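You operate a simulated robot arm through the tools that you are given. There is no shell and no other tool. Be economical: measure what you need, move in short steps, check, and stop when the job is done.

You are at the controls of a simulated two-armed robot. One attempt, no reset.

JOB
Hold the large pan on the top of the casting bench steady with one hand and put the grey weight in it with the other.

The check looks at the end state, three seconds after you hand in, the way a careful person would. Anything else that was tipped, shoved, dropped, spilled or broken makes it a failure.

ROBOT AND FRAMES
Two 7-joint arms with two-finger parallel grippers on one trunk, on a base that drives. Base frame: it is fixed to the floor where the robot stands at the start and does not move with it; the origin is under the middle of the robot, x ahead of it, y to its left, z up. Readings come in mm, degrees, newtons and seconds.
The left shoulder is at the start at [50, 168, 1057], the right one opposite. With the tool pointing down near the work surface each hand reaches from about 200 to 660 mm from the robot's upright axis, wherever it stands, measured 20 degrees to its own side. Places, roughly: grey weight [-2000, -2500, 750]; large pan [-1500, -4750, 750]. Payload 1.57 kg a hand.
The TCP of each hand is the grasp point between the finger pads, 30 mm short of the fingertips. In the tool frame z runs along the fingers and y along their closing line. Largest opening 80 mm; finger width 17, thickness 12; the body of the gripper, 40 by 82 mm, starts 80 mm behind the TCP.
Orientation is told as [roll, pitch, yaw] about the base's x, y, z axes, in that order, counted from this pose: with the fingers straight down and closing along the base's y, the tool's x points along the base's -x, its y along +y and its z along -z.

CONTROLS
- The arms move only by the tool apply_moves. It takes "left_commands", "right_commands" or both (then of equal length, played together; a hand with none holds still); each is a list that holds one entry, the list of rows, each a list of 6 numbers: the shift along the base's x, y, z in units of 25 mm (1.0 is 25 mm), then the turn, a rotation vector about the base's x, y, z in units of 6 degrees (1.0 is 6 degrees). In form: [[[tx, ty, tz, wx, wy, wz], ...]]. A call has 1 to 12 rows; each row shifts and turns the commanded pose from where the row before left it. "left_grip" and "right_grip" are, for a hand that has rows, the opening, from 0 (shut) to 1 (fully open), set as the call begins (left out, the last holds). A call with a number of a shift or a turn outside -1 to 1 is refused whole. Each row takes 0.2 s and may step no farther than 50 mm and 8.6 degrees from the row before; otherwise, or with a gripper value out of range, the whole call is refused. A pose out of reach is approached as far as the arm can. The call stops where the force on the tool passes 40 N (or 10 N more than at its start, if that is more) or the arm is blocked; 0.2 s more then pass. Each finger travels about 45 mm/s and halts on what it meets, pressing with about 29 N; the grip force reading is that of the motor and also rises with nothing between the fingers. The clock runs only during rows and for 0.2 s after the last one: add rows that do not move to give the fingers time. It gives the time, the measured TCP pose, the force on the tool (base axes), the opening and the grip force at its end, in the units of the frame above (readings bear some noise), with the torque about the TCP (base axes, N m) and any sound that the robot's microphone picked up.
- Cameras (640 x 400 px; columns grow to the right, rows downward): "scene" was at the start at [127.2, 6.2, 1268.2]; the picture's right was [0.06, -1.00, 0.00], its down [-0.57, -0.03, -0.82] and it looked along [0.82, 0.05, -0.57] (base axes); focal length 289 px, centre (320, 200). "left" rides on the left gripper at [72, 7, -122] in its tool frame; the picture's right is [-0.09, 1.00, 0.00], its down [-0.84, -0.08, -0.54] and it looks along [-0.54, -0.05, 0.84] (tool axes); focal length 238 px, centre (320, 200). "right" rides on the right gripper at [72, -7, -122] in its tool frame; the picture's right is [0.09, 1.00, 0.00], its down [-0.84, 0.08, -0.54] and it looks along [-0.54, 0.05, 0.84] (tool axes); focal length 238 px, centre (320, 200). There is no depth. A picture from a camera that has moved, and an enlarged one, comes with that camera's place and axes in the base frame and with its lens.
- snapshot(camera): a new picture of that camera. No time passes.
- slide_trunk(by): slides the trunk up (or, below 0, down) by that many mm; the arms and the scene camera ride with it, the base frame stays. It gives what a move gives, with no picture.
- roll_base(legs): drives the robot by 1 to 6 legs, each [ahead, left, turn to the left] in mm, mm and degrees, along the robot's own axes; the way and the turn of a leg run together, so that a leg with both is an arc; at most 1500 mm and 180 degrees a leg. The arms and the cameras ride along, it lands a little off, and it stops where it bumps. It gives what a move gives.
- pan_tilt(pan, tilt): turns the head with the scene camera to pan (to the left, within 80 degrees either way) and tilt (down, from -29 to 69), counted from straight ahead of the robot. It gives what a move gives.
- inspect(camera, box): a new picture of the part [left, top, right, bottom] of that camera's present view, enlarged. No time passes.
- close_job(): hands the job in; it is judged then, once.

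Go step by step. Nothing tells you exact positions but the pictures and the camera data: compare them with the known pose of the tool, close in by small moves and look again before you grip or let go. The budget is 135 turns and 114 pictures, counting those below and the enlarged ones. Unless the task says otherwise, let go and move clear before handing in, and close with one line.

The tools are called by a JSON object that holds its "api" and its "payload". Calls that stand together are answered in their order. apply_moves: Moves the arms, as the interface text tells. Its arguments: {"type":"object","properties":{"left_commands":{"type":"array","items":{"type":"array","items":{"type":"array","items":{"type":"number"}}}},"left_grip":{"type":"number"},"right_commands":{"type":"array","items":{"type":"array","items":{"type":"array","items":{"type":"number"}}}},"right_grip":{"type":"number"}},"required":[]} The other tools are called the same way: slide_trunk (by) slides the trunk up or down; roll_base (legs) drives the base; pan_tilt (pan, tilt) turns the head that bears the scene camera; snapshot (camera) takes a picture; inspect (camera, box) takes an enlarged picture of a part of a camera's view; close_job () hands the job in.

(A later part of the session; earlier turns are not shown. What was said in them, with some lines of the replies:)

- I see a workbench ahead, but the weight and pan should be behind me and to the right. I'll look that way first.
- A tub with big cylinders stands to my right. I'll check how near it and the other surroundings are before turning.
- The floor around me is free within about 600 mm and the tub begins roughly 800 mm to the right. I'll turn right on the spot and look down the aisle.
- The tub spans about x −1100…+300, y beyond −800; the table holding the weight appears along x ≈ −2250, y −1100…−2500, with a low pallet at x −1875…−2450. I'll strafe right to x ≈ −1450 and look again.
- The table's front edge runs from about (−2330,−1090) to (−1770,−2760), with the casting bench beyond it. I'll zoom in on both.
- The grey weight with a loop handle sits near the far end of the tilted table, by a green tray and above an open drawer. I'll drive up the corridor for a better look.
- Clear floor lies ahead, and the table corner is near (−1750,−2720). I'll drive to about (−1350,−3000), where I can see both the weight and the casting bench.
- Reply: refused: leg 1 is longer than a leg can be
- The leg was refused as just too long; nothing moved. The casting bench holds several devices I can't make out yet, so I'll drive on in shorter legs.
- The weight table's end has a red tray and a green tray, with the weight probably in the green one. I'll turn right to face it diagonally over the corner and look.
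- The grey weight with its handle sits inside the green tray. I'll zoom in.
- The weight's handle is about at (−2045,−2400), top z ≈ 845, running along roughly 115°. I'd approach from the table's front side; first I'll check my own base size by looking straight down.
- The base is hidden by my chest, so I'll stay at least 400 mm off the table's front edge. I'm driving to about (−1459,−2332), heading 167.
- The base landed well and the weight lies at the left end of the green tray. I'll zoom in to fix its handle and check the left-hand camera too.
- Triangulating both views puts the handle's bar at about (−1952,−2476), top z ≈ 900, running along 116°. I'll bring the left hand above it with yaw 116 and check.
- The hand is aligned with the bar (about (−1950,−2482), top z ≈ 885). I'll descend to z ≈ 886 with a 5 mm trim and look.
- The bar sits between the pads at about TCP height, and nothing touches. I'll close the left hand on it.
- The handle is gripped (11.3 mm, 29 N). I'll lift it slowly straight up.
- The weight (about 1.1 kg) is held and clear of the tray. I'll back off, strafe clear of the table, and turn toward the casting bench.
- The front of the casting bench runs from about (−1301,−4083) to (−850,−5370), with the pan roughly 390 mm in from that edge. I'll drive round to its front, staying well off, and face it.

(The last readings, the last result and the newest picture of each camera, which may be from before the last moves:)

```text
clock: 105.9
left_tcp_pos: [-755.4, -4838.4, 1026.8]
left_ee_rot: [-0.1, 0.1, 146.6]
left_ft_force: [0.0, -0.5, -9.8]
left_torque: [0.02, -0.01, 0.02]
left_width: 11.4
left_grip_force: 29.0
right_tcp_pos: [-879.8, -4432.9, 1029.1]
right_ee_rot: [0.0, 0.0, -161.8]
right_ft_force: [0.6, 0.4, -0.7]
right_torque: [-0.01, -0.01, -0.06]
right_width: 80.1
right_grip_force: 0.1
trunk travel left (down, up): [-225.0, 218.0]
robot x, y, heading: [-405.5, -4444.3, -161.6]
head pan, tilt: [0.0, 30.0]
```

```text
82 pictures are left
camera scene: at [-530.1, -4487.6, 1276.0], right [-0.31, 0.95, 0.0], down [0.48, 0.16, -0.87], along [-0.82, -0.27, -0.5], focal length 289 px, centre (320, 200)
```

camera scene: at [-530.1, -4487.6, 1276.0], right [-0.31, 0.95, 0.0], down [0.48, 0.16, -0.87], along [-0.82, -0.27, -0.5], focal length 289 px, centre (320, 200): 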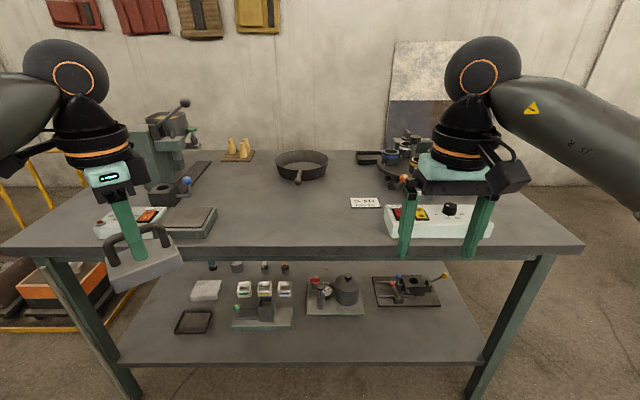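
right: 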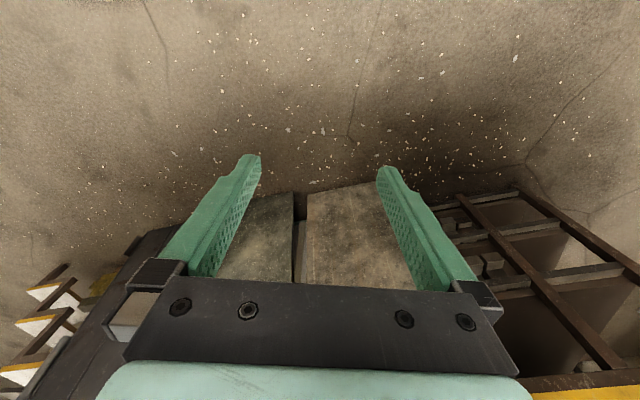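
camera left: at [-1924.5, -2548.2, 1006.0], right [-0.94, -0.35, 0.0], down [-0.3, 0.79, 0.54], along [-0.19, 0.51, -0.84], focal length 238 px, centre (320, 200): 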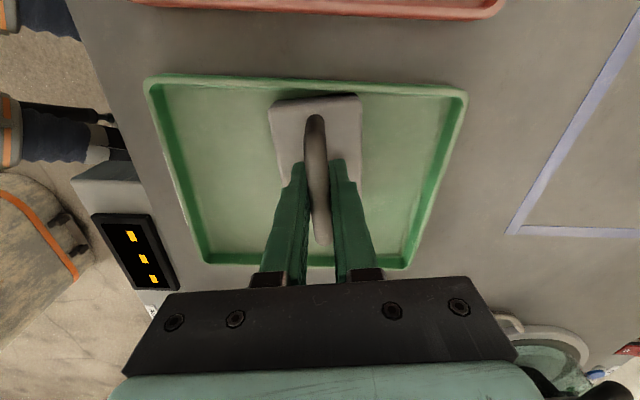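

The large pan stands in the middle of the bench top with its handle pointing to me, and clear space around it. I'll zoom in.

{"api": "inspect", "payload": {"camera": "scene", "box": [240, 130, 368, 210]}}

```text
5.00 times, centred on (304, 170) of scene
camera zoom: at [-530.1, -4487.6, 1276.0], right [-0.31, 0.95, 0.0], down [0.48, 0.16, -0.87], along [-0.82, -0.27, -0.5], focal length 1443 px, centre (400, 350)
```

zoom: 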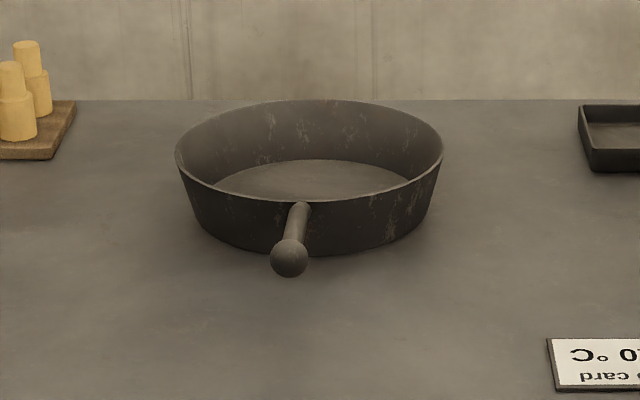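

The pan (centre ≈ (−1490,−4877)) sits near the bench's back edge, out of reach from the front. There is over a metre behind the bench, so I'll drive around its near end, turn, and look along the back.

{"api": "roll_base", "payload": {"legs": [[0, -1200, 0], [1450, 0, 0], [0, 0, 180]]}}

{"api": "pan_tilt", "payload": {"pan": -75, "tilt": 30}}

{"api": "snapshot", "payload": {"camera": "scene"}}

```text
clock: 130.8
left_tcp_pos: [-1783.6, -3341.0, 1026.4]
left_ee_rot: [-0.1, 0.1, -35.5]
left_ft_force: [-0.2, -1.1, -10.6]
left_torque: [0.01, 0.05, 0.02]
left_width: 11.7
left_grip_force: 29.6
right_tcp_pos: [-1674.9, -3749.0, 1029.0]
right_ee_rot: [-0.1, 0.0, 16.2]
right_ft_force: [0.1, 0.4, 0.2]
right_torque: [-0.01, 0.03, 0.01]
right_width: 79.7
right_grip_force: 0.1
trunk travel left (down, up): [-225.0, 218.0]
robot x, y, heading: [-2148.8, -3716.2, 16.1]
head pan, tilt: [0.0, 30.0]
```

```text
clock: 132.3
left_tcp_pos: [-1782.9, -3340.7, 1026.9]
left_ee_rot: [-0.1, 0.1, -35.5]
left_ft_force: [-0.7, -0.1, -11.3]
left_torque: [0.01, -0.01, 0.0]
left_width: 11.4
left_grip_force: 28.8
right_tcp_pos: [-1675.7, -3748.6, 1029.4]
right_ee_rot: [0.1, 0.0, 16.1]
right_ft_force: [0.0, -0.1, 0.7]
right_torque: [0.03, -0.01, -0.02]
right_width: 79.8
right_grip_force: 0.1
trunk travel left (down, up): [-225.0, 218.0]
robot x, y, heading: [-2146.2, -3720.1, 16.1]
head pan, tilt: [-75.0, 30.0]
```

```text
80 pictures are left
camera scene: at [-2062.9, -3781.8, 1276.0], right [-0.86, -0.52, 0.0], down [-0.26, 0.43, -0.87], along [0.45, -0.74, -0.5], focal length 289 px, centre (320, 200)
```

scene: 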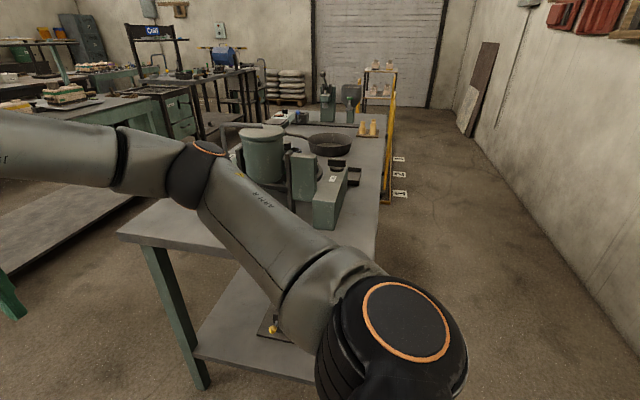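

The strip behind the bench is clear, about 1.3 m wide to the wall. I'll back in and strafe right until I stand behind the pan.

{"api": "roll_base", "payload": {"legs": [[0, 0, 3], [-431, 0, 0], [0, -1323, 0]]}}

{"api": "pan_tilt", "payload": {"pan": 0, "tilt": 40}}

{"api": "snapshot", "payload": {"camera": "scene"}}

```text
clock: 146.5
left_tcp_pos: [-1784.1, -4676.8, 1026.7]
left_ee_rot: [-0.1, 0.2, -31.8]
left_ft_force: [0.2, 0.1, -10.8]
left_torque: [-0.01, -0.02, -0.01]
left_width: 11.6
left_grip_force: 28.9
right_tcp_pos: [-1649.0, -5076.8, 1030.7]
right_ee_rot: [0.0, 0.0, 19.7]
right_ft_force: [-0.9, -1.0, 0.7]
right_torque: [0.0, 0.0, 0.03]
right_width: 79.9
right_grip_force: 0.1
trunk travel left (down, up): [-225.0, 218.0]
robot x, y, heading: [-2124.4, -5074.3, 19.6]
head pan, tilt: [-75.0, 30.0]
```

```text
clock: 147.9
left_tcp_pos: [-1783.9, -4676.6, 1026.0]
left_ee_rot: [-0.1, 0.1, -31.8]
left_ft_force: [0.9, -0.4, -10.8]
left_torque: [0.05, 0.0, 0.01]
left_width: 11.4
left_grip_force: 28.7
right_tcp_pos: [-1649.3, -5077.0, 1030.5]
right_ee_rot: [0.0, 0.0, 19.7]
right_ft_force: [-0.6, -0.3, -0.2]
right_torque: [-0.05, -0.02, 0.01]
right_width: 80.0
right_grip_force: 0.1
trunk travel left (down, up): [-225.0, 218.0]
robot x, y, heading: [-2124.0, -5076.8, 19.5]
head pan, tilt: [0.0, 40.0]
```

```text
79 pictures are left
camera scene: at [-2006.3, -5031.3, 1260.6], right [0.34, -0.94, 0.0], down [-0.61, -0.22, -0.77], along [0.72, 0.26, -0.64], focal length 289 px, centre (320, 200)
```

scene: 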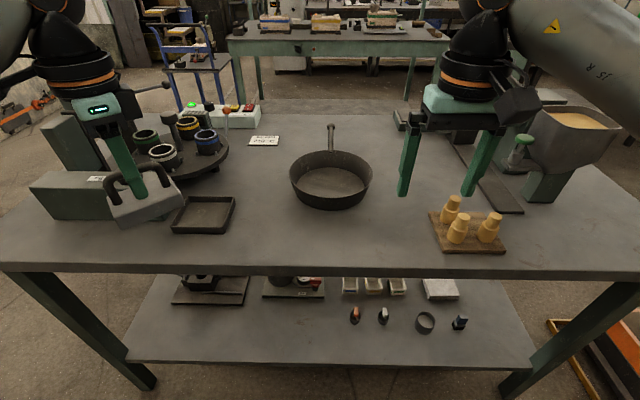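

I'm now squarely behind the bench: its edge is ~455 mm ahead of my axis and the pan centre ~720 mm, near (−1437,−4859). Before closing in I need the base's footprint, so I'll look down at my side.

{"api": "pan_tilt", "payload": {"pan": -80, "tilt": 69}}

{"api": "snapshot", "payload": {"camera": "scene"}}

{"api": "snapshot", "payload": {"camera": "left"}}

```text
clock: 149.5
left_tcp_pos: [-1783.7, -4676.2, 1026.8]
left_ee_rot: [-0.1, 0.1, -31.8]
left_ft_force: [0.7, 0.2, -11.0]
left_torque: [0.04, 0.03, 0.0]
left_width: 11.6
left_grip_force: 28.6
right_tcp_pos: [-1649.8, -5077.0, 1028.8]
right_ee_rot: [0.0, 0.0, 19.7]
right_ft_force: [0.2, 0.7, -0.8]
right_torque: [-0.02, 0.01, 0.02]
right_width: 80.0
right_grip_force: 0.1
trunk travel left (down, up): [-225.0, 218.0]
robot x, y, heading: [-2122.8, -5074.6, 19.7]
head pan, tilt: [-80.0, 68.8]
```

```text
78 pictures are left
camera scene: at [-2058.6, -5108.5, 1224.6], right [-0.87, -0.5, 0.0], down [-0.46, 0.81, -0.36], along [0.18, -0.32, -0.93], focal length 289 px, centre (320, 200)
```

scene: 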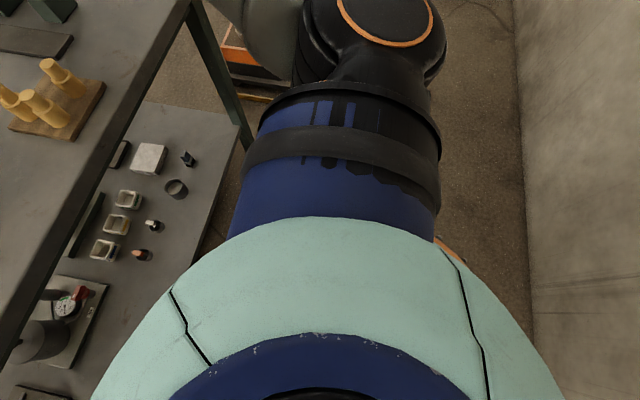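

```text
77 pictures are left
camera left: at [-1839.7, -4633.2, 1148.6], right [0.6, 0.8, 0.0], down [0.67, -0.51, 0.54], along [0.43, -0.33, -0.84], focal length 238 px, centre (320, 200)
```

left: 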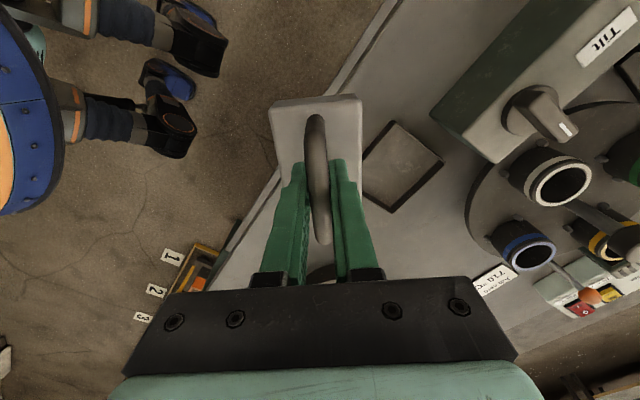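

The base's feet lie within about 280 mm of my axis and only ~150–200 mm ahead, so I can close in to 300 mm. First I'll raise the weight and bring it toward the middle, away from the "Tilt" box.

{"api": "apply_moves", "payload": {"left_commands": [[[0, 0, 0.7, 0, 0, 0], [0, 0, 0.7, 0, 0, 0], [0, 0, 0.6, 0, 0, 0], [0.29, -0.8, 0, 0, 0, 0], [0.29, -0.8, 0, 0, 0, 0], [0.29, -0.8, 0, 0, 0, 0], [0.29, -0.8, 0, 0, 0, 0], [0.29, -0.8, 0, 0, 0, 0], [0.29, -0.8, 0, 0, 0, 0], [0.29, -0.8, 0, 0, 0, 0]]]}}

{"api": "roll_base", "payload": {"legs": [[0, -60, 0], [150, 0, 0]]}}

{"api": "pan_tilt", "payload": {"pan": 0, "tilt": 50}}

{"api": "snapshot", "payload": {"camera": "scene"}}

{"api": "snapshot", "payload": {"camera": "right"}}

```text
clock: 151.7
left_tcp_pos: [-1733.0, -4816.6, 1076.7]
left_ee_rot: [-0.1, 0.2, -31.8]
left_ft_force: [0.1, 0.0, -11.3]
left_torque: [0.0, 0.0, -0.02]
left_width: 11.5
left_grip_force: 29.4
right_tcp_pos: [-1648.3, -5078.0, 1029.0]
right_ee_rot: [0.0, -0.1, 19.7]
right_ft_force: [-0.8, 0.2, 0.6]
right_torque: [-0.01, 0.01, 0.02]
right_width: 80.0
right_grip_force: 0.0
trunk travel left (down, up): [-225.0, 218.0]
robot x, y, heading: [-2121.7, -5073.5, 19.8]
head pan, tilt: [-80.0, 68.8]
```

```text
clock: 153.8
left_tcp_pos: [-1573.4, -4822.5, 1076.2]
left_ee_rot: [-0.1, 0.2, -32.0]
left_ft_force: [-0.5, -0.3, -9.6]
left_torque: [-0.01, 0.03, 0.0]
left_width: 11.8
left_grip_force: 29.6
right_tcp_pos: [-1489.1, -5086.3, 1028.2]
right_ee_rot: [0.0, 0.0, 19.6]
right_ft_force: [-0.1, -0.5, -0.6]
right_torque: [0.03, 0.02, -0.01]
right_width: 79.9
right_grip_force: 0.1
trunk travel left (down, up): [-225.0, 218.0]
robot x, y, heading: [-1964.9, -5082.6, 19.7]
head pan, tilt: [-80.0, 68.8]
```

```text
clock: 155.4
left_tcp_pos: [-1573.6, -4825.7, 1076.4]
left_ee_rot: [-0.1, 0.2, -32.0]
left_ft_force: [0.0, -0.3, -11.8]
left_torque: [-0.01, 0.03, 0.01]
left_width: 11.5
left_grip_force: 28.2
right_tcp_pos: [-1489.9, -5086.1, 1029.9]
right_ee_rot: [-0.1, 0.0, 19.6]
right_ft_force: [-0.1, 0.5, -0.6]
right_torque: [-0.01, -0.02, -0.04]
right_width: 80.0
right_grip_force: 0.1
trunk travel left (down, up): [-225.0, 218.0]
robot x, y, heading: [-1962.7, -5085.5, 19.5]
head pan, tilt: [0.0, 50.0]
```

```text
76 pictures are left
camera scene: at [-1854.5, -5041.6, 1246.4], right [0.33, -0.94, 0.0], down [-0.72, -0.26, -0.64], along [0.61, 0.21, -0.77], focal length 289 px, centre (320, 200)
```

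scene: 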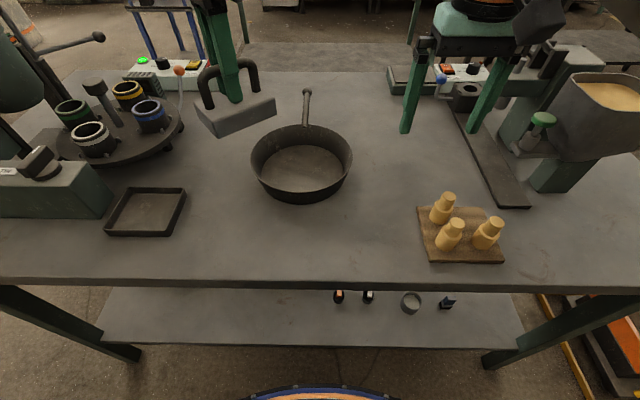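

```text
75 pictures are left
camera right: at [-1555.8, -5116.0, 1151.5], right [-0.42, 0.91, 0.0], down [0.76, 0.35, 0.54], along [0.49, 0.23, -0.84], focal length 238 px, centre (320, 200)
```

right: 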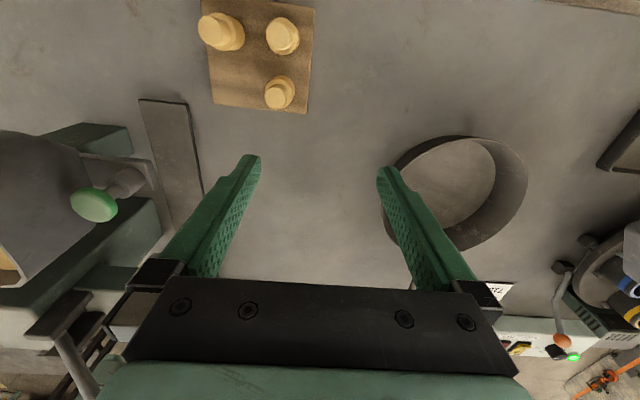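

The base stopped short of the bench as planned. I'll zoom on the pan in both views to triangulate its rim.

{"api": "inspect", "payload": {"camera": "scene", "box": [224, 80, 384, 220]}}

{"api": "inspect", "payload": {"camera": "right", "box": [360, 110, 560, 260]}}

```text
2.86 times, centred on (304, 150) of scene
camera zoom: at [-1854.5, -5041.6, 1246.4], right [0.33, -0.94, 0.0], down [-0.72, -0.26, -0.64], along [0.61, 0.21, -0.77], focal length 825 px, centre (366, 343)
```

zoom: 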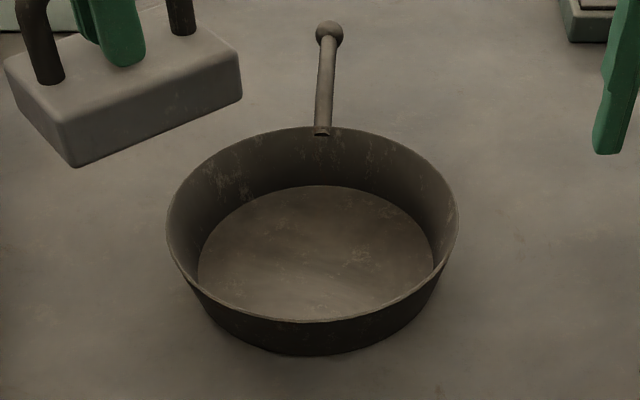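

```text
2.67 times, centred on (460, 185) of right
camera zoom: at [-1555.8, -5116.0, 1151.5], right [-0.42, 0.91, 0.0], down [0.76, 0.35, 0.54], along [0.49, 0.23, -0.84], focal length 636 px, centre (-53, 240)
```

zoom: 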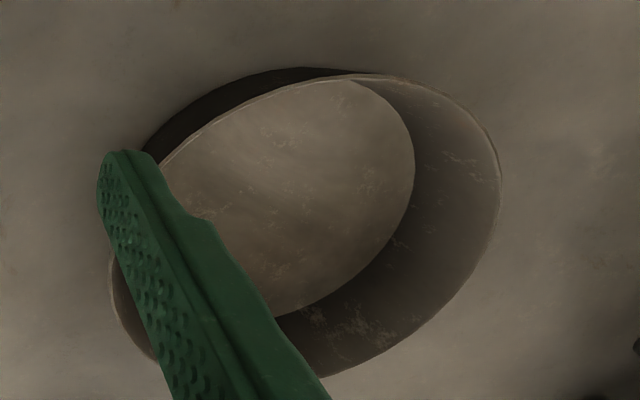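

Triangulated pan rim: centre ≈ (−1476,−4873), z ≈ 877, radius ≈ 96 mm. The right hand will grip the rim's right side at ≈ (−1445,−4962) with one finger in and one out. First I'll move above it and check.

{"api": "apply_moves", "payload": {"right_commands": [[[0.3, 0.83, 0, 0, 0, 0], [0.3, 0.83, 0, 0, 0, 0], [0.3, 0.83, 0, 0, 0, 0], [0.3, 0.83, 0, 0, 0, 0], [0.3, 0.83, 0, 0, 0, 0], [0.3, 0.83, 0, 0, 0, 0], [0, 0, -0.7, 0, 0, 0], [0, 0, -0.7, 0, 0, 0], [0, 0, -0.7, 0, 0, 0], [0, 0, -0.7, 0, 0, 0]]], "right_grip": 1}}

{"api": "snapshot", "payload": {"camera": "right"}}

{"api": "inspect", "payload": {"camera": "scene", "box": [204, 60, 396, 220]}}

```text
clock: 157.6
left_tcp_pos: [-1573.6, -4825.7, 1077.7]
left_ee_rot: [0.0, 0.2, -32.0]
left_ft_force: [-0.4, -0.2, -10.7]
left_torque: [0.01, 0.02, -0.02]
left_width: 11.5
left_grip_force: 28.8
right_tcp_pos: [-1444.7, -4960.9, 959.5]
right_ee_rot: [0.0, 0.0, 19.7]
right_ft_force: [0.6, 0.3, 0.4]
right_torque: [0.0, 0.0, -0.03]
right_width: 80.0
right_grip_force: 0.0
trunk travel left (down, up): [-225.0, 218.0]
robot x, y, heading: [-1963.4, -5084.8, 19.4]
head pan, tilt: [0.0, 50.0]
```

```text
72 pictures are left
camera right: at [-1510.6, -4991.8, 1082.3], right [-0.42, 0.91, 0.0], down [0.76, 0.35, 0.54], along [0.49, 0.23, -0.84], focal length 238 px, centre (320, 200)
```

right: 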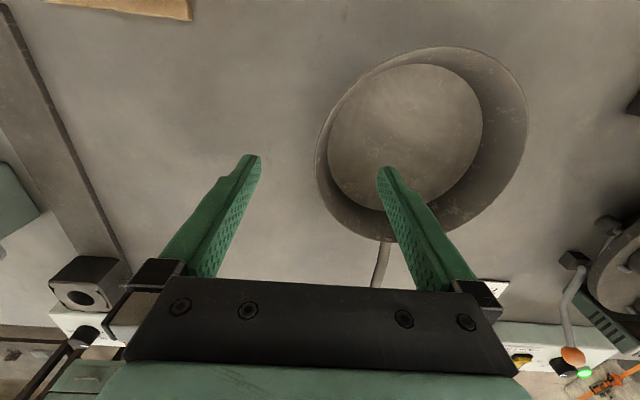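

```text
2.50 times, centred on (300, 140) of scene
camera zoom: at [-1854.4, -5041.6, 1246.4], right [0.33, -0.94, 0.0], down [-0.72, -0.26, -0.64], along [0.61, 0.21, -0.77], focal length 722 px, centre (370, 350)
```

zoom: 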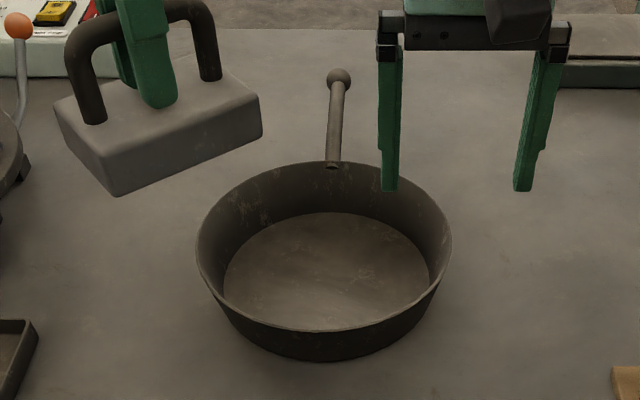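

The estimate holds: the rim's right edge lies midway between the open fingers. I'll descend to z ≈ 885 and check.

{"api": "apply_moves", "payload": {"right_commands": [[[0, 0, -0.6, 0, 0, 0], [0, 0, -0.6, 0, 0, 0], [0, 0, -0.6, 0, 0, 0], [0, 0, -0.6, 0, 0, 0], [0, 0, -0.6, 0, 0, 0]]], "right_grip": 1}}

{"api": "snapshot", "payload": {"camera": "right"}}

{"api": "inspect", "payload": {"camera": "scene", "box": [204, 60, 396, 220]}}

```text
clock: 158.8
left_tcp_pos: [-1573.9, -4824.1, 1075.9]
left_ee_rot: [-0.1, 0.2, -32.0]
left_ft_force: [0.4, 0.5, -11.1]
left_torque: [-0.03, 0.02, -0.02]
left_width: 11.5
left_grip_force: 29.2
right_tcp_pos: [-1446.2, -4961.3, 885.0]
right_ee_rot: [0.0, 0.0, 19.6]
right_ft_force: [-0.8, 0.8, -0.7]
right_torque: [0.04, 0.02, 0.03]
right_width: 80.2
right_grip_force: 0.0
trunk travel left (down, up): [-225.0, 218.0]
robot x, y, heading: [-1959.4, -5082.7, 19.5]
head pan, tilt: [0.0, 50.0]
```

```text
70 pictures are left
camera right: at [-1511.4, -4991.7, 1006.5], right [-0.42, 0.91, 0.0], down [0.76, 0.35, 0.54], along [0.49, 0.23, -0.84], focal length 238 px, centre (320, 200)
```

right: 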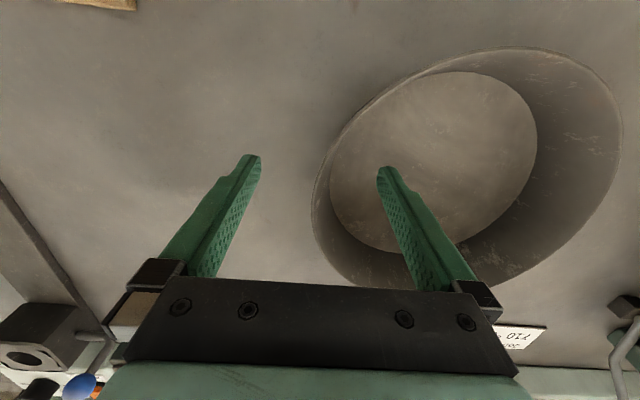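

```text
2.50 times, centred on (300, 140) of scene
camera zoom: at [-1854.4, -5041.6, 1246.4], right [0.33, -0.94, 0.0], down [-0.72, -0.26, -0.64], along [0.61, 0.21, -0.77], focal length 722 px, centre (370, 350)
```

zoom: 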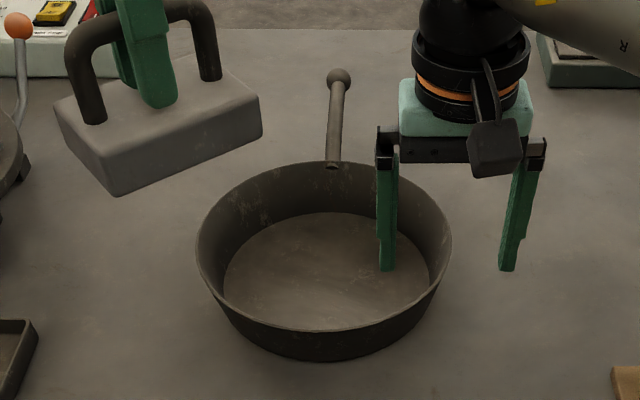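

The rim lies between the fingers, a few mm outward. I'll trim 3 mm outward, lower 7 mm and close gently on the rim.

{"api": "apply_moves", "payload": {"right_commands": [[[0.04, -0.11, -0.28, 0, 0, 0]]], "right_grip": 1}}

{"api": "apply_moves", "payload": {"right_commands": [[[0, 0, 0, 0, 0, 0], [0, 0, 0, 0, 0, 0], [0, 0, 0, 0, 0, 0], [0, 0, 0, 0, 0, 0], [0, 0, 0, 0, 0, 0]]], "right_grip": 0.12}}

{"api": "snapshot", "payload": {"camera": "right"}}

{"api": "inspect", "payload": {"camera": "scene", "box": [204, 60, 396, 220]}}

```text
clock: 159.2
left_tcp_pos: [-1573.2, -4824.0, 1076.9]
left_ee_rot: [-0.1, 0.2, -32.0]
left_ft_force: [0.6, 0.1, -10.8]
left_torque: [0.03, -0.03, 0.01]
left_width: 11.5
left_grip_force: 29.1
right_tcp_pos: [-1446.0, -4964.4, 877.6]
right_ee_rot: [0.0, 0.0, 19.6]
right_ft_force: [-0.1, 0.4, -1.0]
right_torque: [-0.01, 0.0, 0.02]
right_width: 80.0
right_grip_force: 0.0
trunk travel left (down, up): [-225.0, 218.0]
robot x, y, heading: [-1965.3, -5081.6, 19.7]
head pan, tilt: [0.0, 50.0]
```

```text
clock: 160.4
left_tcp_pos: [-1573.7, -4824.1, 1076.6]
left_ee_rot: [0.0, 0.2, -32.0]
left_ft_force: [0.1, 0.2, -10.1]
left_torque: [-0.04, 0.04, 0.03]
left_width: 11.4
left_grip_force: 28.5
right_tcp_pos: [-1446.1, -4964.2, 876.7]
right_ee_rot: [0.1, 0.1, 19.5]
right_ft_force: [1.4, 1.6, 0.2]
right_torque: [0.47, 0.39, -0.27]
right_width: 12.4
right_grip_force: 21.4
trunk travel left (down, up): [-225.0, 218.0]
robot x, y, heading: [-1963.4, -5086.9, 19.5]
head pan, tilt: [0.0, 50.0]
```

```text
68 pictures are left
camera right: at [-1510.6, -4994.4, 1000.0], right [-0.42, 0.91, 0.0], down [0.76, 0.35, 0.54], along [0.49, 0.23, -0.84], focal length 238 px, centre (320, 200)
```

right: 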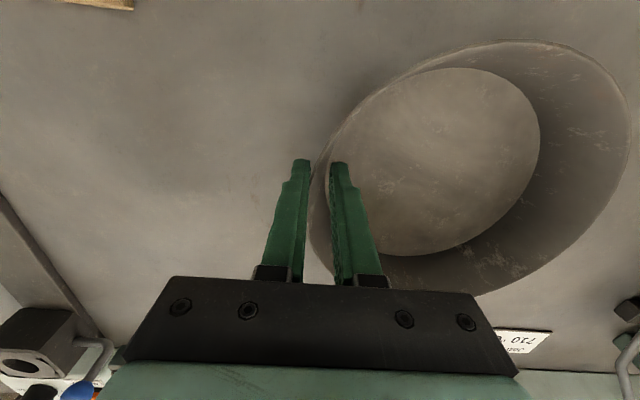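

```text
2.50 times, centred on (300, 140) of scene
camera zoom: at [-1854.5, -5041.5, 1246.4], right [0.33, -0.94, 0.0], down [-0.72, -0.26, -0.64], along [0.61, 0.21, -0.77], focal length 722 px, centre (370, 350)
```

zoom: 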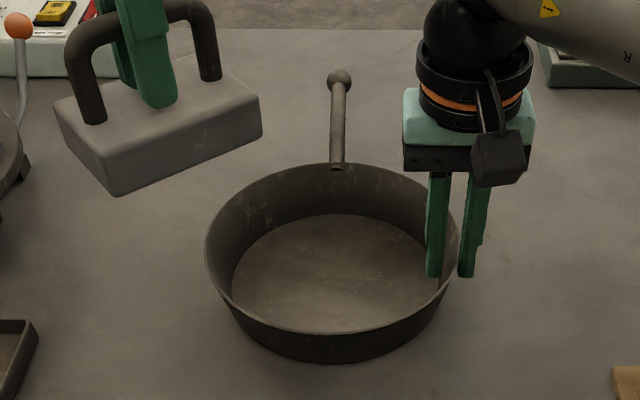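

The rim is gripped (pan slid ~6 mm, now centred ≈ (−1474,−4879)) and held. Next I'll bring the weight over the pan, biased 30 mm left to clear the right gripper, and lower to z ≈ 960.

{"api": "apply_moves", "payload": {"left_commands": [[[0.6, -0.18, 0, 0, 0, 0], [0.6, -0.18, 0, 0, 0, 0], [0.6, -0.18, 0, 0, 0, 0], [0.6, -0.18, 0, 0, 0, 0], [0.6, -0.18, 0, 0, 0, 0], [0.6, -0.18, 0, 0, 0, 0], [0, 0, -0.8, 0, 0, 0]]]}}

{"api": "inspect", "payload": {"camera": "scene", "box": [204, 0, 436, 220]}}

{"api": "snapshot", "payload": {"camera": "left"}}

```text
clock: 162.0
left_tcp_pos: [-1482.7, -4850.1, 1057.5]
left_ee_rot: [-0.1, 0.2, -32.0]
left_ft_force: [0.2, -0.2, -11.9]
left_torque: [0.01, 0.01, 0.0]
left_width: 11.3
left_grip_force: 29.1
right_tcp_pos: [-1444.4, -4964.4, 877.7]
right_ee_rot: [0.0, 0.0, 19.5]
right_ft_force: [4.6, 0.4, 3.5]
right_torque: [0.59, 0.73, -0.48]
right_width: 12.0
right_grip_force: 29.3
trunk travel left (down, up): [-225.0, 218.0]
robot x, y, heading: [-1965.8, -5083.9, 19.4]
head pan, tilt: [0.0, 50.0]
```

```text
1.82 times, centred on (320, 110) of scene
camera zoom: at [-1854.3, -5041.7, 1246.5], right [0.33, -0.94, 0.0], down [-0.72, -0.26, -0.64], along [0.6, 0.21, -0.77], focal length 525 px, centre (320, 364)
```

zoom: 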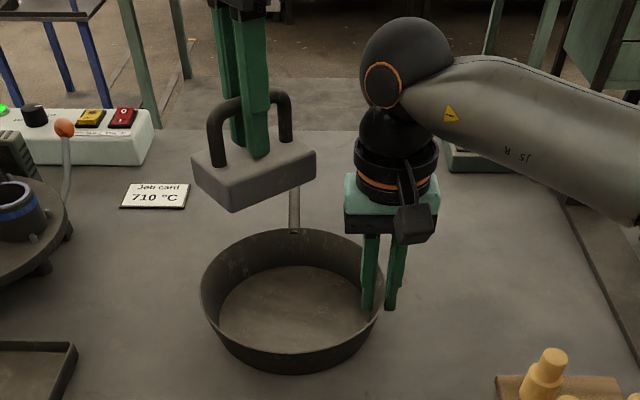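

```text
65 pictures are left
camera left: at [-1539.2, -4808.0, 1179.6], right [0.61, 0.8, 0.0], down [0.67, -0.51, 0.54], along [0.43, -0.33, -0.84], focal length 238 px, centre (320, 200)
```

left: 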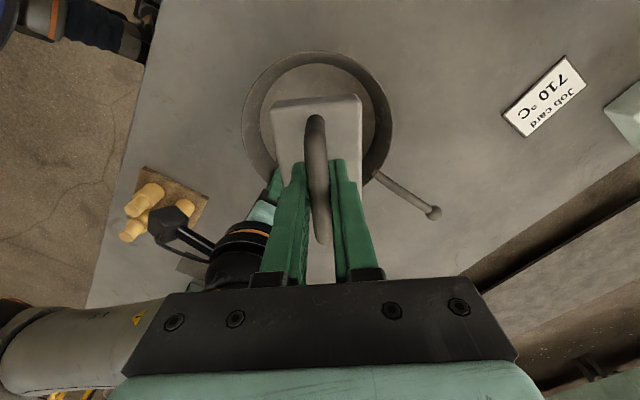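

Clearances look good. I'm lowering to z ≈ 960 and checking again.

{"api": "apply_moves", "payload": {"left_commands": [[[0, 0, -0.78, 0, 0, 0], [0, 0, -0.78, 0, 0, 0], [0, 0, -0.78, 0, 0, 0], [0, 0, -0.78, 0, 0, 0], [0, 0, -0.6, 0, 0, 0]]]}}

{"api": "inspect", "payload": {"camera": "scene", "box": [204, 0, 436, 220]}}

{"api": "snapshot", "payload": {"camera": "left"}}

{"api": "snapshot", "payload": {"camera": "right"}}

```text
clock: 163.2
left_tcp_pos: [-1483.4, -4850.2, 964.1]
left_ee_rot: [-0.1, 0.2, -31.9]
left_ft_force: [-0.1, 0.2, -10.4]
left_torque: [0.01, 0.04, -0.03]
left_width: 11.7
left_grip_force: 29.1
right_tcp_pos: [-1444.0, -4964.2, 877.9]
right_ee_rot: [0.0, -0.1, 19.5]
right_ft_force: [2.6, 0.9, 6.2]
right_torque: [0.63, 0.38, -0.48]
right_width: 12.0
right_grip_force: 28.9
trunk travel left (down, up): [-225.0, 218.0]
robot x, y, heading: [-1969.1, -5083.5, 19.5]
head pan, tilt: [0.0, 50.0]
```

```text
1.82 times, centred on (320, 110) of scene
camera zoom: at [-1854.5, -5041.8, 1246.5], right [0.33, -0.94, 0.0], down [-0.72, -0.26, -0.64], along [0.61, 0.21, -0.77], focal length 525 px, centre (320, 364)
```

zoom: 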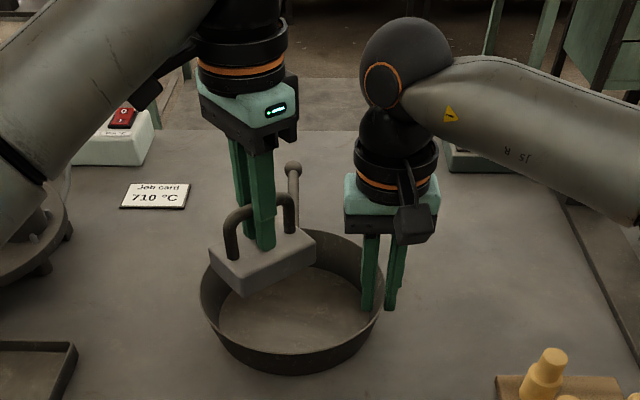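

```text
63 pictures are left
camera left: at [-1539.2, -4807.1, 1086.5], right [0.6, 0.8, 0.0], down [0.67, -0.51, 0.54], along [0.43, -0.33, -0.84], focal length 238 px, centre (320, 200)
```

left: 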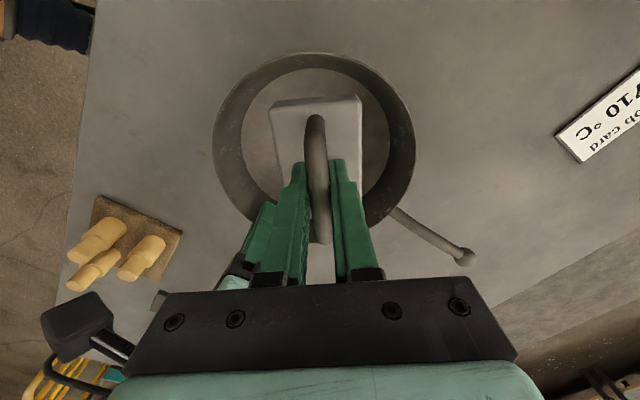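

```text
62 pictures are left
camera right: at [-1510.6, -4994.7, 1000.0], right [-0.42, 0.91, 0.0], down [0.76, 0.35, 0.54], along [0.49, 0.23, -0.84], focal length 238 px, centre (320, 200)
```

right: 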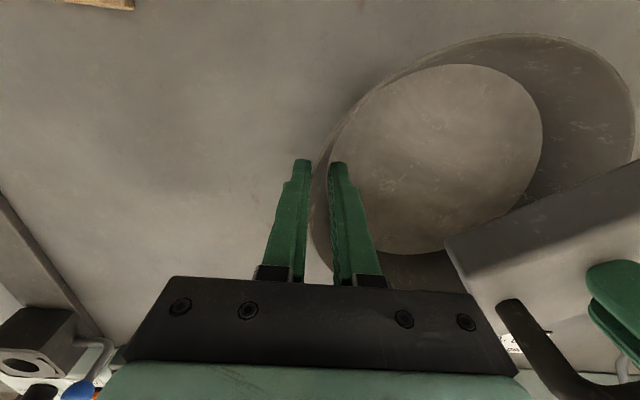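

The block sits nicely over the pan floor. I'll shift 9 mm to centre it better, lower to z ≈ 905, then look and feel for contact in small steps.

{"api": "apply_moves", "payload": {"left_commands": [[[0.04, -0.18, -0.1, 0, 0, 0], [0.04, -0.18, -0.3, 0, 0, 0], [0, 0, -0.5, 0, 0, 0], [0, 0, -0.5, 0, 0, 0], [0, 0, -0.5, 0, 0, 0], [0, 0, -0.4, 0, 0, 0]]]}}

{"api": "inspect", "payload": {"camera": "scene", "box": [224, 60, 384, 220]}}

{"api": "snapshot", "payload": {"camera": "left"}}

```text
clock: 164.6
left_tcp_pos: [-1481.4, -4861.4, 907.3]
left_ee_rot: [-0.1, 0.2, -32.1]
left_ft_force: [-0.1, 0.4, -10.4]
left_torque: [-0.04, 0.01, -0.02]
left_width: 11.6
left_grip_force: 29.3
right_tcp_pos: [-1445.4, -4963.8, 877.1]
right_ee_rot: [0.0, 0.0, 19.6]
right_ft_force: [3.5, 1.2, 5.3]
right_torque: [0.67, 0.2, -0.5]
right_width: 11.8
right_grip_force: 29.4
trunk travel left (down, up): [-225.0, 218.0]
robot x, y, heading: [-1964.8, -5081.3, 19.8]
head pan, tilt: [0.0, 50.0]
```

```text
2.50 times, centred on (304, 140) of scene
camera zoom: at [-1854.5, -5041.7, 1246.5], right [0.33, -0.94, 0.0], down [-0.72, -0.26, -0.64], along [0.61, 0.21, -0.77], focal length 722 px, centre (360, 350)
```

zoom: 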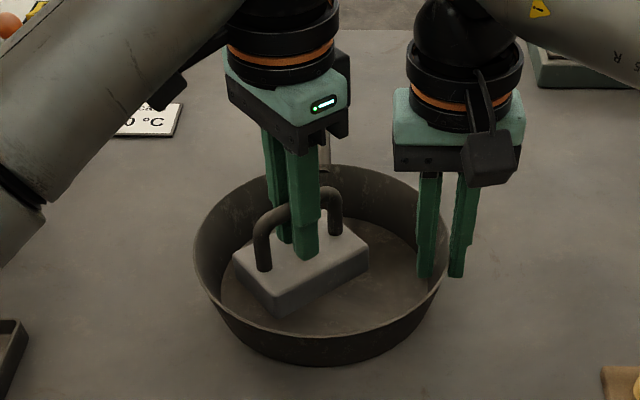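

```text
60 pictures are left
camera left: at [-1537.5, -4817.8, 1028.2], right [0.61, 0.8, 0.0], down [0.67, -0.51, 0.54], along [0.43, -0.33, -0.84], focal length 238 px, centre (320, 200)
```

left: 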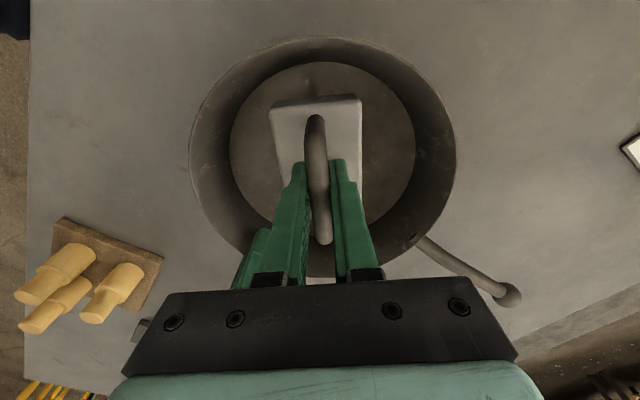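

The weight is inside the pan with clear margins all round. Now small downward steps.

{"api": "apply_moves", "payload": {"left_commands": [[[0, 0, -0.12, 0, 0, 0], [0, 0, -0.12, 0, 0, 0], [0, 0, -0.12, 0, 0, 0], [0, 0, -0.12, 0, 0, 0]]]}}

```text
clock: 165.6
left_tcp_pos: [-1482.6, -4860.8, 893.2]
left_ee_rot: [-0.1, 0.3, -32.0]
left_ft_force: [-0.1, -0.2, -10.7]
left_torque: [0.0, 0.04, 0.01]
left_width: 11.4
left_grip_force: 29.4
right_tcp_pos: [-1445.5, -4963.9, 878.3]
right_ee_rot: [0.0, 0.0, 19.5]
right_ft_force: [3.8, 1.2, 5.9]
right_torque: [0.68, 0.24, -0.54]
right_width: 11.8
right_grip_force: 28.9
trunk travel left (down, up): [-225.0, 218.0]
robot x, y, heading: [-1964.3, -5081.0, 19.7]
head pan, tilt: [0.0, 50.0]
```

No contact yet; the full weight still hangs on the hand. I'll continue in 3 mm steps.

{"api": "apply_moves", "payload": {"left_commands": [[[0, 0, -0.1, 0, 0, 0], [0, 0, -0.1, 0, 0, 0], [0, 0, -0.1, 0, 0, 0]]]}}

{"api": "inspect", "payload": {"camera": "scene", "box": [254, 100, 364, 220]}}

```text
clock: 166.4
left_tcp_pos: [-1481.7, -4860.6, 887.0]
left_ee_rot: [-0.1, 0.2, -31.9]
left_ft_force: [0.4, -0.3, -10.8]
left_torque: [-0.03, 0.0, 0.0]
left_width: 11.7
left_grip_force: 28.7
right_tcp_pos: [-1446.0, -4964.5, 878.3]
right_ee_rot: [0.0, 0.0, 19.6]
right_ft_force: [3.2, 2.1, 7.1]
right_torque: [0.67, 0.16, -0.57]
right_width: 11.6
right_grip_force: 29.2
trunk travel left (down, up): [-225.0, 218.0]
robot x, y, heading: [-1963.3, -5082.5, 19.5]
head pan, tilt: [0.0, 50.0]
```

```text
3.33 times, centred on (309, 160) of scene
camera zoom: at [-1854.6, -5041.7, 1246.5], right [0.33, -0.94, 0.0], down [-0.72, -0.26, -0.64], along [0.61, 0.21, -0.77], focal length 962 px, centre (357, 333)
```

zoom: 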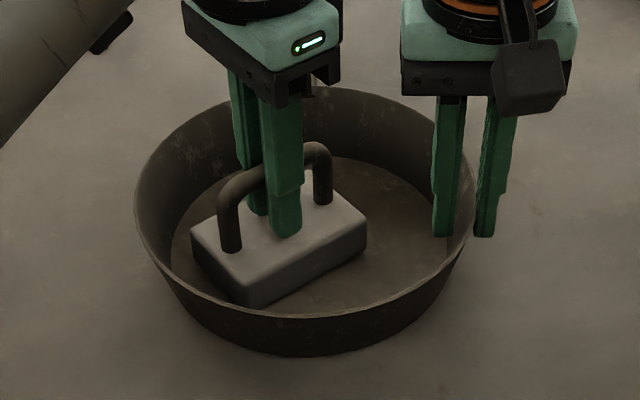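

{"api": "apply_moves", "payload": {"left_commands": [[[0, 0, -0.1, 0, 0, 0], [0, 0, -0.1, 0, 0, 0]]]}}

```text
clock: 167.0
left_tcp_pos: [-1480.6, -4860.5, 884.1]
left_ee_rot: [0.0, -0.1, -32.1]
left_ft_force: [-4.2, 0.8, 5.6]
left_torque: [-0.32, -0.39, -0.05]
left_width: 11.5
left_grip_force: 29.2
right_tcp_pos: [-1444.8, -4965.0, 878.0]
right_ee_rot: [0.1, -0.1, 19.5]
right_ft_force: [7.9, 3.6, 1.5]
right_torque: [0.69, 0.53, -0.5]
right_width: 11.6
right_grip_force: 28.6
trunk travel left (down, up): [-225.0, 218.0]
robot x, y, heading: [-1964.3, -5086.3, 19.8]
head pan, tilt: [0.0, 50.0]
```

The weight has landed on the pan floor (force reversed to +5.6 N). I'll open the left hand part-way, keeping the right hand's hold.

{"api": "apply_moves", "payload": {"left_commands": [[[0, 0, 0.03, 0, 0, 0], [0, 0, 0, 0, 0, 0], [0, 0, 0, 0, 0, 0], [0, 0, 0, 0, 0, 0]]], "left_grip": 0.45}}

{"api": "inspect", "payload": {"camera": "scene", "box": [254, 100, 364, 220]}}

{"api": "snapshot", "payload": {"camera": "left"}}

```text
clock: 168.0
left_tcp_pos: [-1482.6, -4860.8, 882.9]
left_ee_rot: [-0.1, 0.1, -32.0]
left_ft_force: [-0.1, 0.1, 0.3]
left_torque: [-0.02, 0.01, 0.01]
left_width: 35.9
left_grip_force: 0.0
right_tcp_pos: [-1445.7, -4964.3, 878.0]
right_ee_rot: [0.0, 0.0, 19.6]
right_ft_force: [4.2, 2.2, 1.4]
right_torque: [0.77, -0.11, -0.59]
right_width: 11.5
right_grip_force: 28.8
trunk travel left (down, up): [-225.0, 218.0]
robot x, y, heading: [-1962.4, -5080.8, 19.5]
head pan, tilt: [0.0, 50.0]
```

```text
3.33 times, centred on (309, 160) of scene
camera zoom: at [-1855.0, -5041.9, 1246.5], right [0.33, -0.94, 0.0], down [-0.72, -0.26, -0.64], along [0.61, 0.22, -0.77], focal length 962 px, centre (357, 333)
```

zoom: 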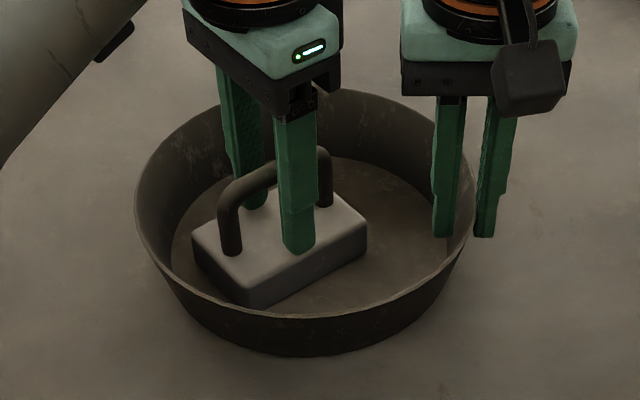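

```text
57 pictures are left
camera left: at [-1537.7, -4817.2, 1005.4], right [0.61, 0.8, 0.0], down [0.67, -0.51, 0.54], along [0.43, -0.33, -0.84], focal length 238 px, centre (320, 200)
```

left: 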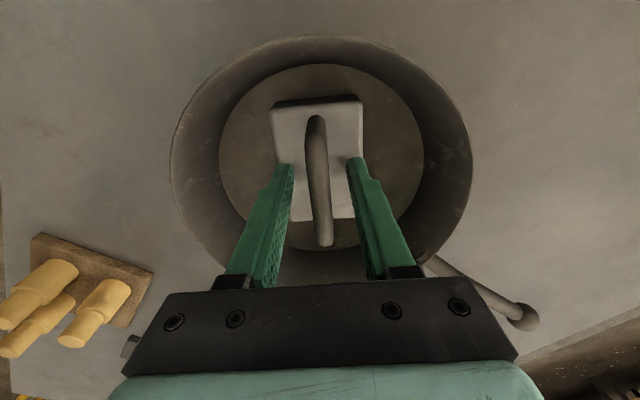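

The weight rests freely in the pan with the fingers clear on both sides. I'll raise the left hand straight up, then move it away to the left-rear.

{"api": "apply_moves", "payload": {"left_commands": [[[0, 0, 0.4, 0, 0, 0], [0, 0, 0.6, 0, 0, 0], [0, 0, 0.8, 0, 0, 0], [0, 0, 0.8, 0, 0, 0], [0, 0, 0.8, 0, 0, 0], [0, 0, 0.8, 0, 0, 0], [0, 0, 0.8, 0, 0, 0], [0, 0, 0.8, 0, 0, 0], [-0.8, 0.3, 0.3, 0, 0, 0], [-0.8, 0.3, 0.3, 0, 0, 0], [-0.8, 0.3, 0.3, 0, 0, 0], [-0.8, 0.3, 0.3, 0, 0, 0]]]}}

{"api": "inspect", "payload": {"camera": "scene", "box": [224, 60, 384, 220]}}

```text
clock: 170.6
left_tcp_pos: [-1561.5, -4829.5, 1058.3]
left_ee_rot: [0.0, 0.1, -32.0]
left_ft_force: [0.2, 0.0, 1.3]
left_torque: [0.01, -0.04, 0.0]
left_width: 36.1
left_grip_force: 0.1
right_tcp_pos: [-1445.1, -4965.2, 877.4]
right_ee_rot: [0.1, 0.0, 19.5]
right_ft_force: [0.8, 3.1, 1.7]
right_torque: [0.68, -0.03, -0.59]
right_width: 11.6
right_grip_force: 29.3
trunk travel left (down, up): [-225.0, 218.0]
robot x, y, heading: [-1965.3, -5085.5, 20.0]
head pan, tilt: [0.0, 50.0]
```

```text
2.50 times, centred on (304, 140) of scene
camera zoom: at [-1855.1, -5041.9, 1246.5], right [0.33, -0.94, 0.0], down [-0.72, -0.26, -0.64], along [0.61, 0.22, -0.77], focal length 722 px, centre (360, 350)
```

zoom: 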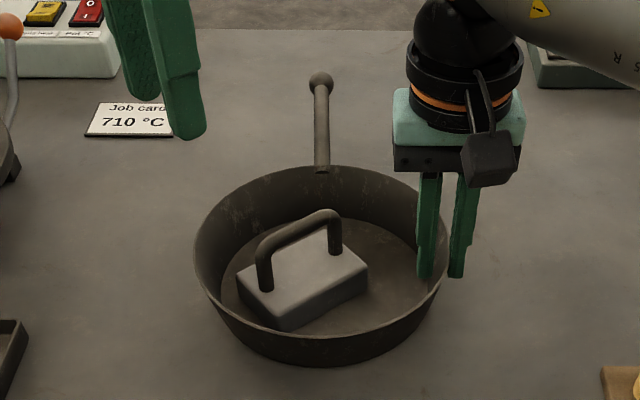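

The weight stands in the pan. Now I'll open the right hand part-way and lift it straight up.

{"api": "apply_moves", "payload": {"right_commands": [[[0, 0, 0, 0, 0, 0], [0, 0, 0, 0, 0, 0], [0, 0, 0, 0, 0, 0], [0, 0, 0, 0, 0, 0]]], "right_grip": 0.5}}

{"api": "inspect", "payload": {"camera": "scene", "box": [224, 60, 384, 220]}}

```text
clock: 171.6
left_tcp_pos: [-1562.0, -4829.3, 1058.6]
left_ee_rot: [-0.1, 0.1, -32.0]
left_ft_force: [1.2, -0.8, -0.4]
left_torque: [0.02, 0.01, 0.0]
left_width: 36.0
left_grip_force: 0.1
right_tcp_pos: [-1446.2, -4964.2, 878.5]
right_ee_rot: [0.0, -0.1, 19.7]
right_ft_force: [-0.4, -0.6, 0.1]
right_torque: [-0.01, 0.02, -0.01]
right_width: 40.2
right_grip_force: 0.1
trunk travel left (down, up): [-225.0, 218.0]
robot x, y, heading: [-1962.1, -5081.9, 19.4]
head pan, tilt: [0.0, 50.0]
```

```text
2.50 times, centred on (304, 140) of scene
camera zoom: at [-1855.2, -5042.0, 1246.5], right [0.33, -0.94, 0.0], down [-0.72, -0.26, -0.64], along [0.61, 0.22, -0.77], focal length 722 px, centre (360, 350)
```

zoom: 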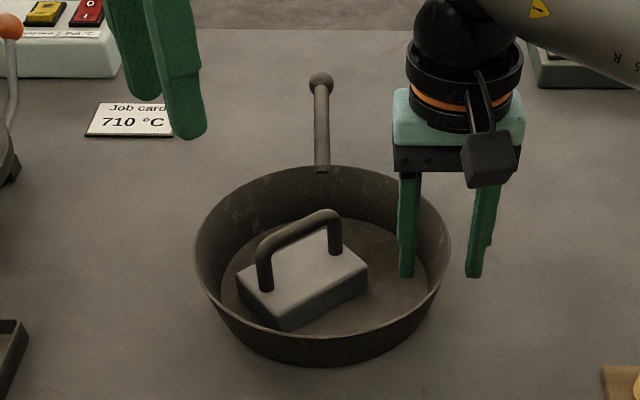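

The fingers are clear on both sides and the pan didn't move. I'll lift the right hand up and away.

{"api": "apply_moves", "payload": {"right_commands": [[[0, 0, 0.4, 0, 0, 0], [0, 0, 0.6, 0, 0, 0], [0, 0, 0.8, 0, 0, 0], [0, 0, 0.8, 0, 0, 0], [0, 0, 0.8, 0, 0, 0], [0, 0, 0.8, 0, 0, 0], [0, 0, 0.8, 0, 0, 0], [0, 0, 0.8, 0, 0, 0], [-0.4, -0.4, 0, 0, 0, 0], [-0.4, -0.4, 0, 0, 0, 0]]]}}

{"api": "roll_base", "payload": {"legs": [[-150, 0, 0]]}}

{"api": "snapshot", "payload": {"camera": "scene"}}

```text
clock: 173.8
left_tcp_pos: [-1561.4, -4830.3, 1060.1]
left_ee_rot: [0.0, 0.1, -31.9]
left_ft_force: [0.1, -0.2, -0.2]
left_torque: [-0.02, 0.01, -0.01]
left_width: 36.1
left_grip_force: 0.1
right_tcp_pos: [-1465.8, -4985.3, 1022.7]
right_ee_rot: [-0.1, 0.0, 19.6]
right_ft_force: [-0.2, 0.9, 0.0]
right_torque: [0.0, 0.01, -0.03]
right_width: 40.0
right_grip_force: 0.1
trunk travel left (down, up): [-225.0, 218.0]
robot x, y, heading: [-1963.4, -5084.4, 19.6]
head pan, tilt: [0.0, 50.0]
```

```text
clock: 175.1
left_tcp_pos: [-1702.3, -4879.7, 1059.4]
left_ee_rot: [0.0, 0.2, -31.9]
left_ft_force: [-0.2, 0.4, -0.5]
left_torque: [0.02, -0.02, 0.0]
left_width: 36.0
left_grip_force: 0.0
right_tcp_pos: [-1606.3, -5034.0, 1022.3]
right_ee_rot: [0.0, 0.0, 19.6]
right_ft_force: [-0.2, 0.2, 0.5]
right_torque: [0.01, 0.0, 0.0]
right_width: 39.9
right_grip_force: 0.2
trunk travel left (down, up): [-225.0, 218.0]
robot x, y, heading: [-2105.2, -5133.5, 19.8]
head pan, tilt: [0.0, 50.0]
```

```text
54 pictures are left
camera scene: at [-1995.9, -5092.0, 1246.6], right [0.33, -0.94, 0.0], down [-0.72, -0.26, -0.64], along [0.61, 0.22, -0.77], focal length 289 px, centre (320, 200)
```

scene: 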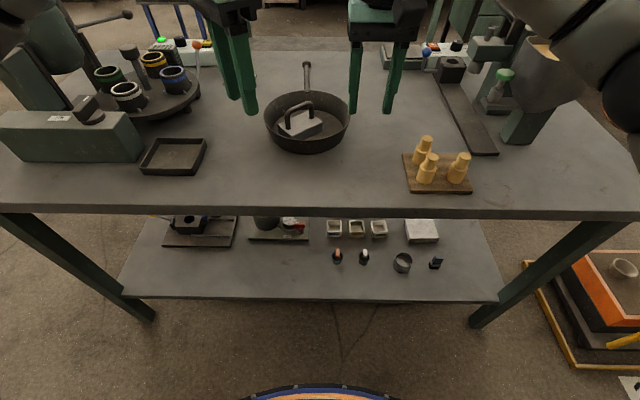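

The weight rests in the large pan, both hands are empty and clear, and everything else in view looks undisturbed, so I'm handing in.

{"api": "close_job", "payload": {}}

```text
The job is handed in.
```

The grey weight now sits flat in the large pan on the casting bench. The right hand held the pan by its rim while the left set the weight in. The pan slid about 6 mm when I gripped it. Both hands are empty and clear, nothing else in view looked disturbed, and the job is handed in.
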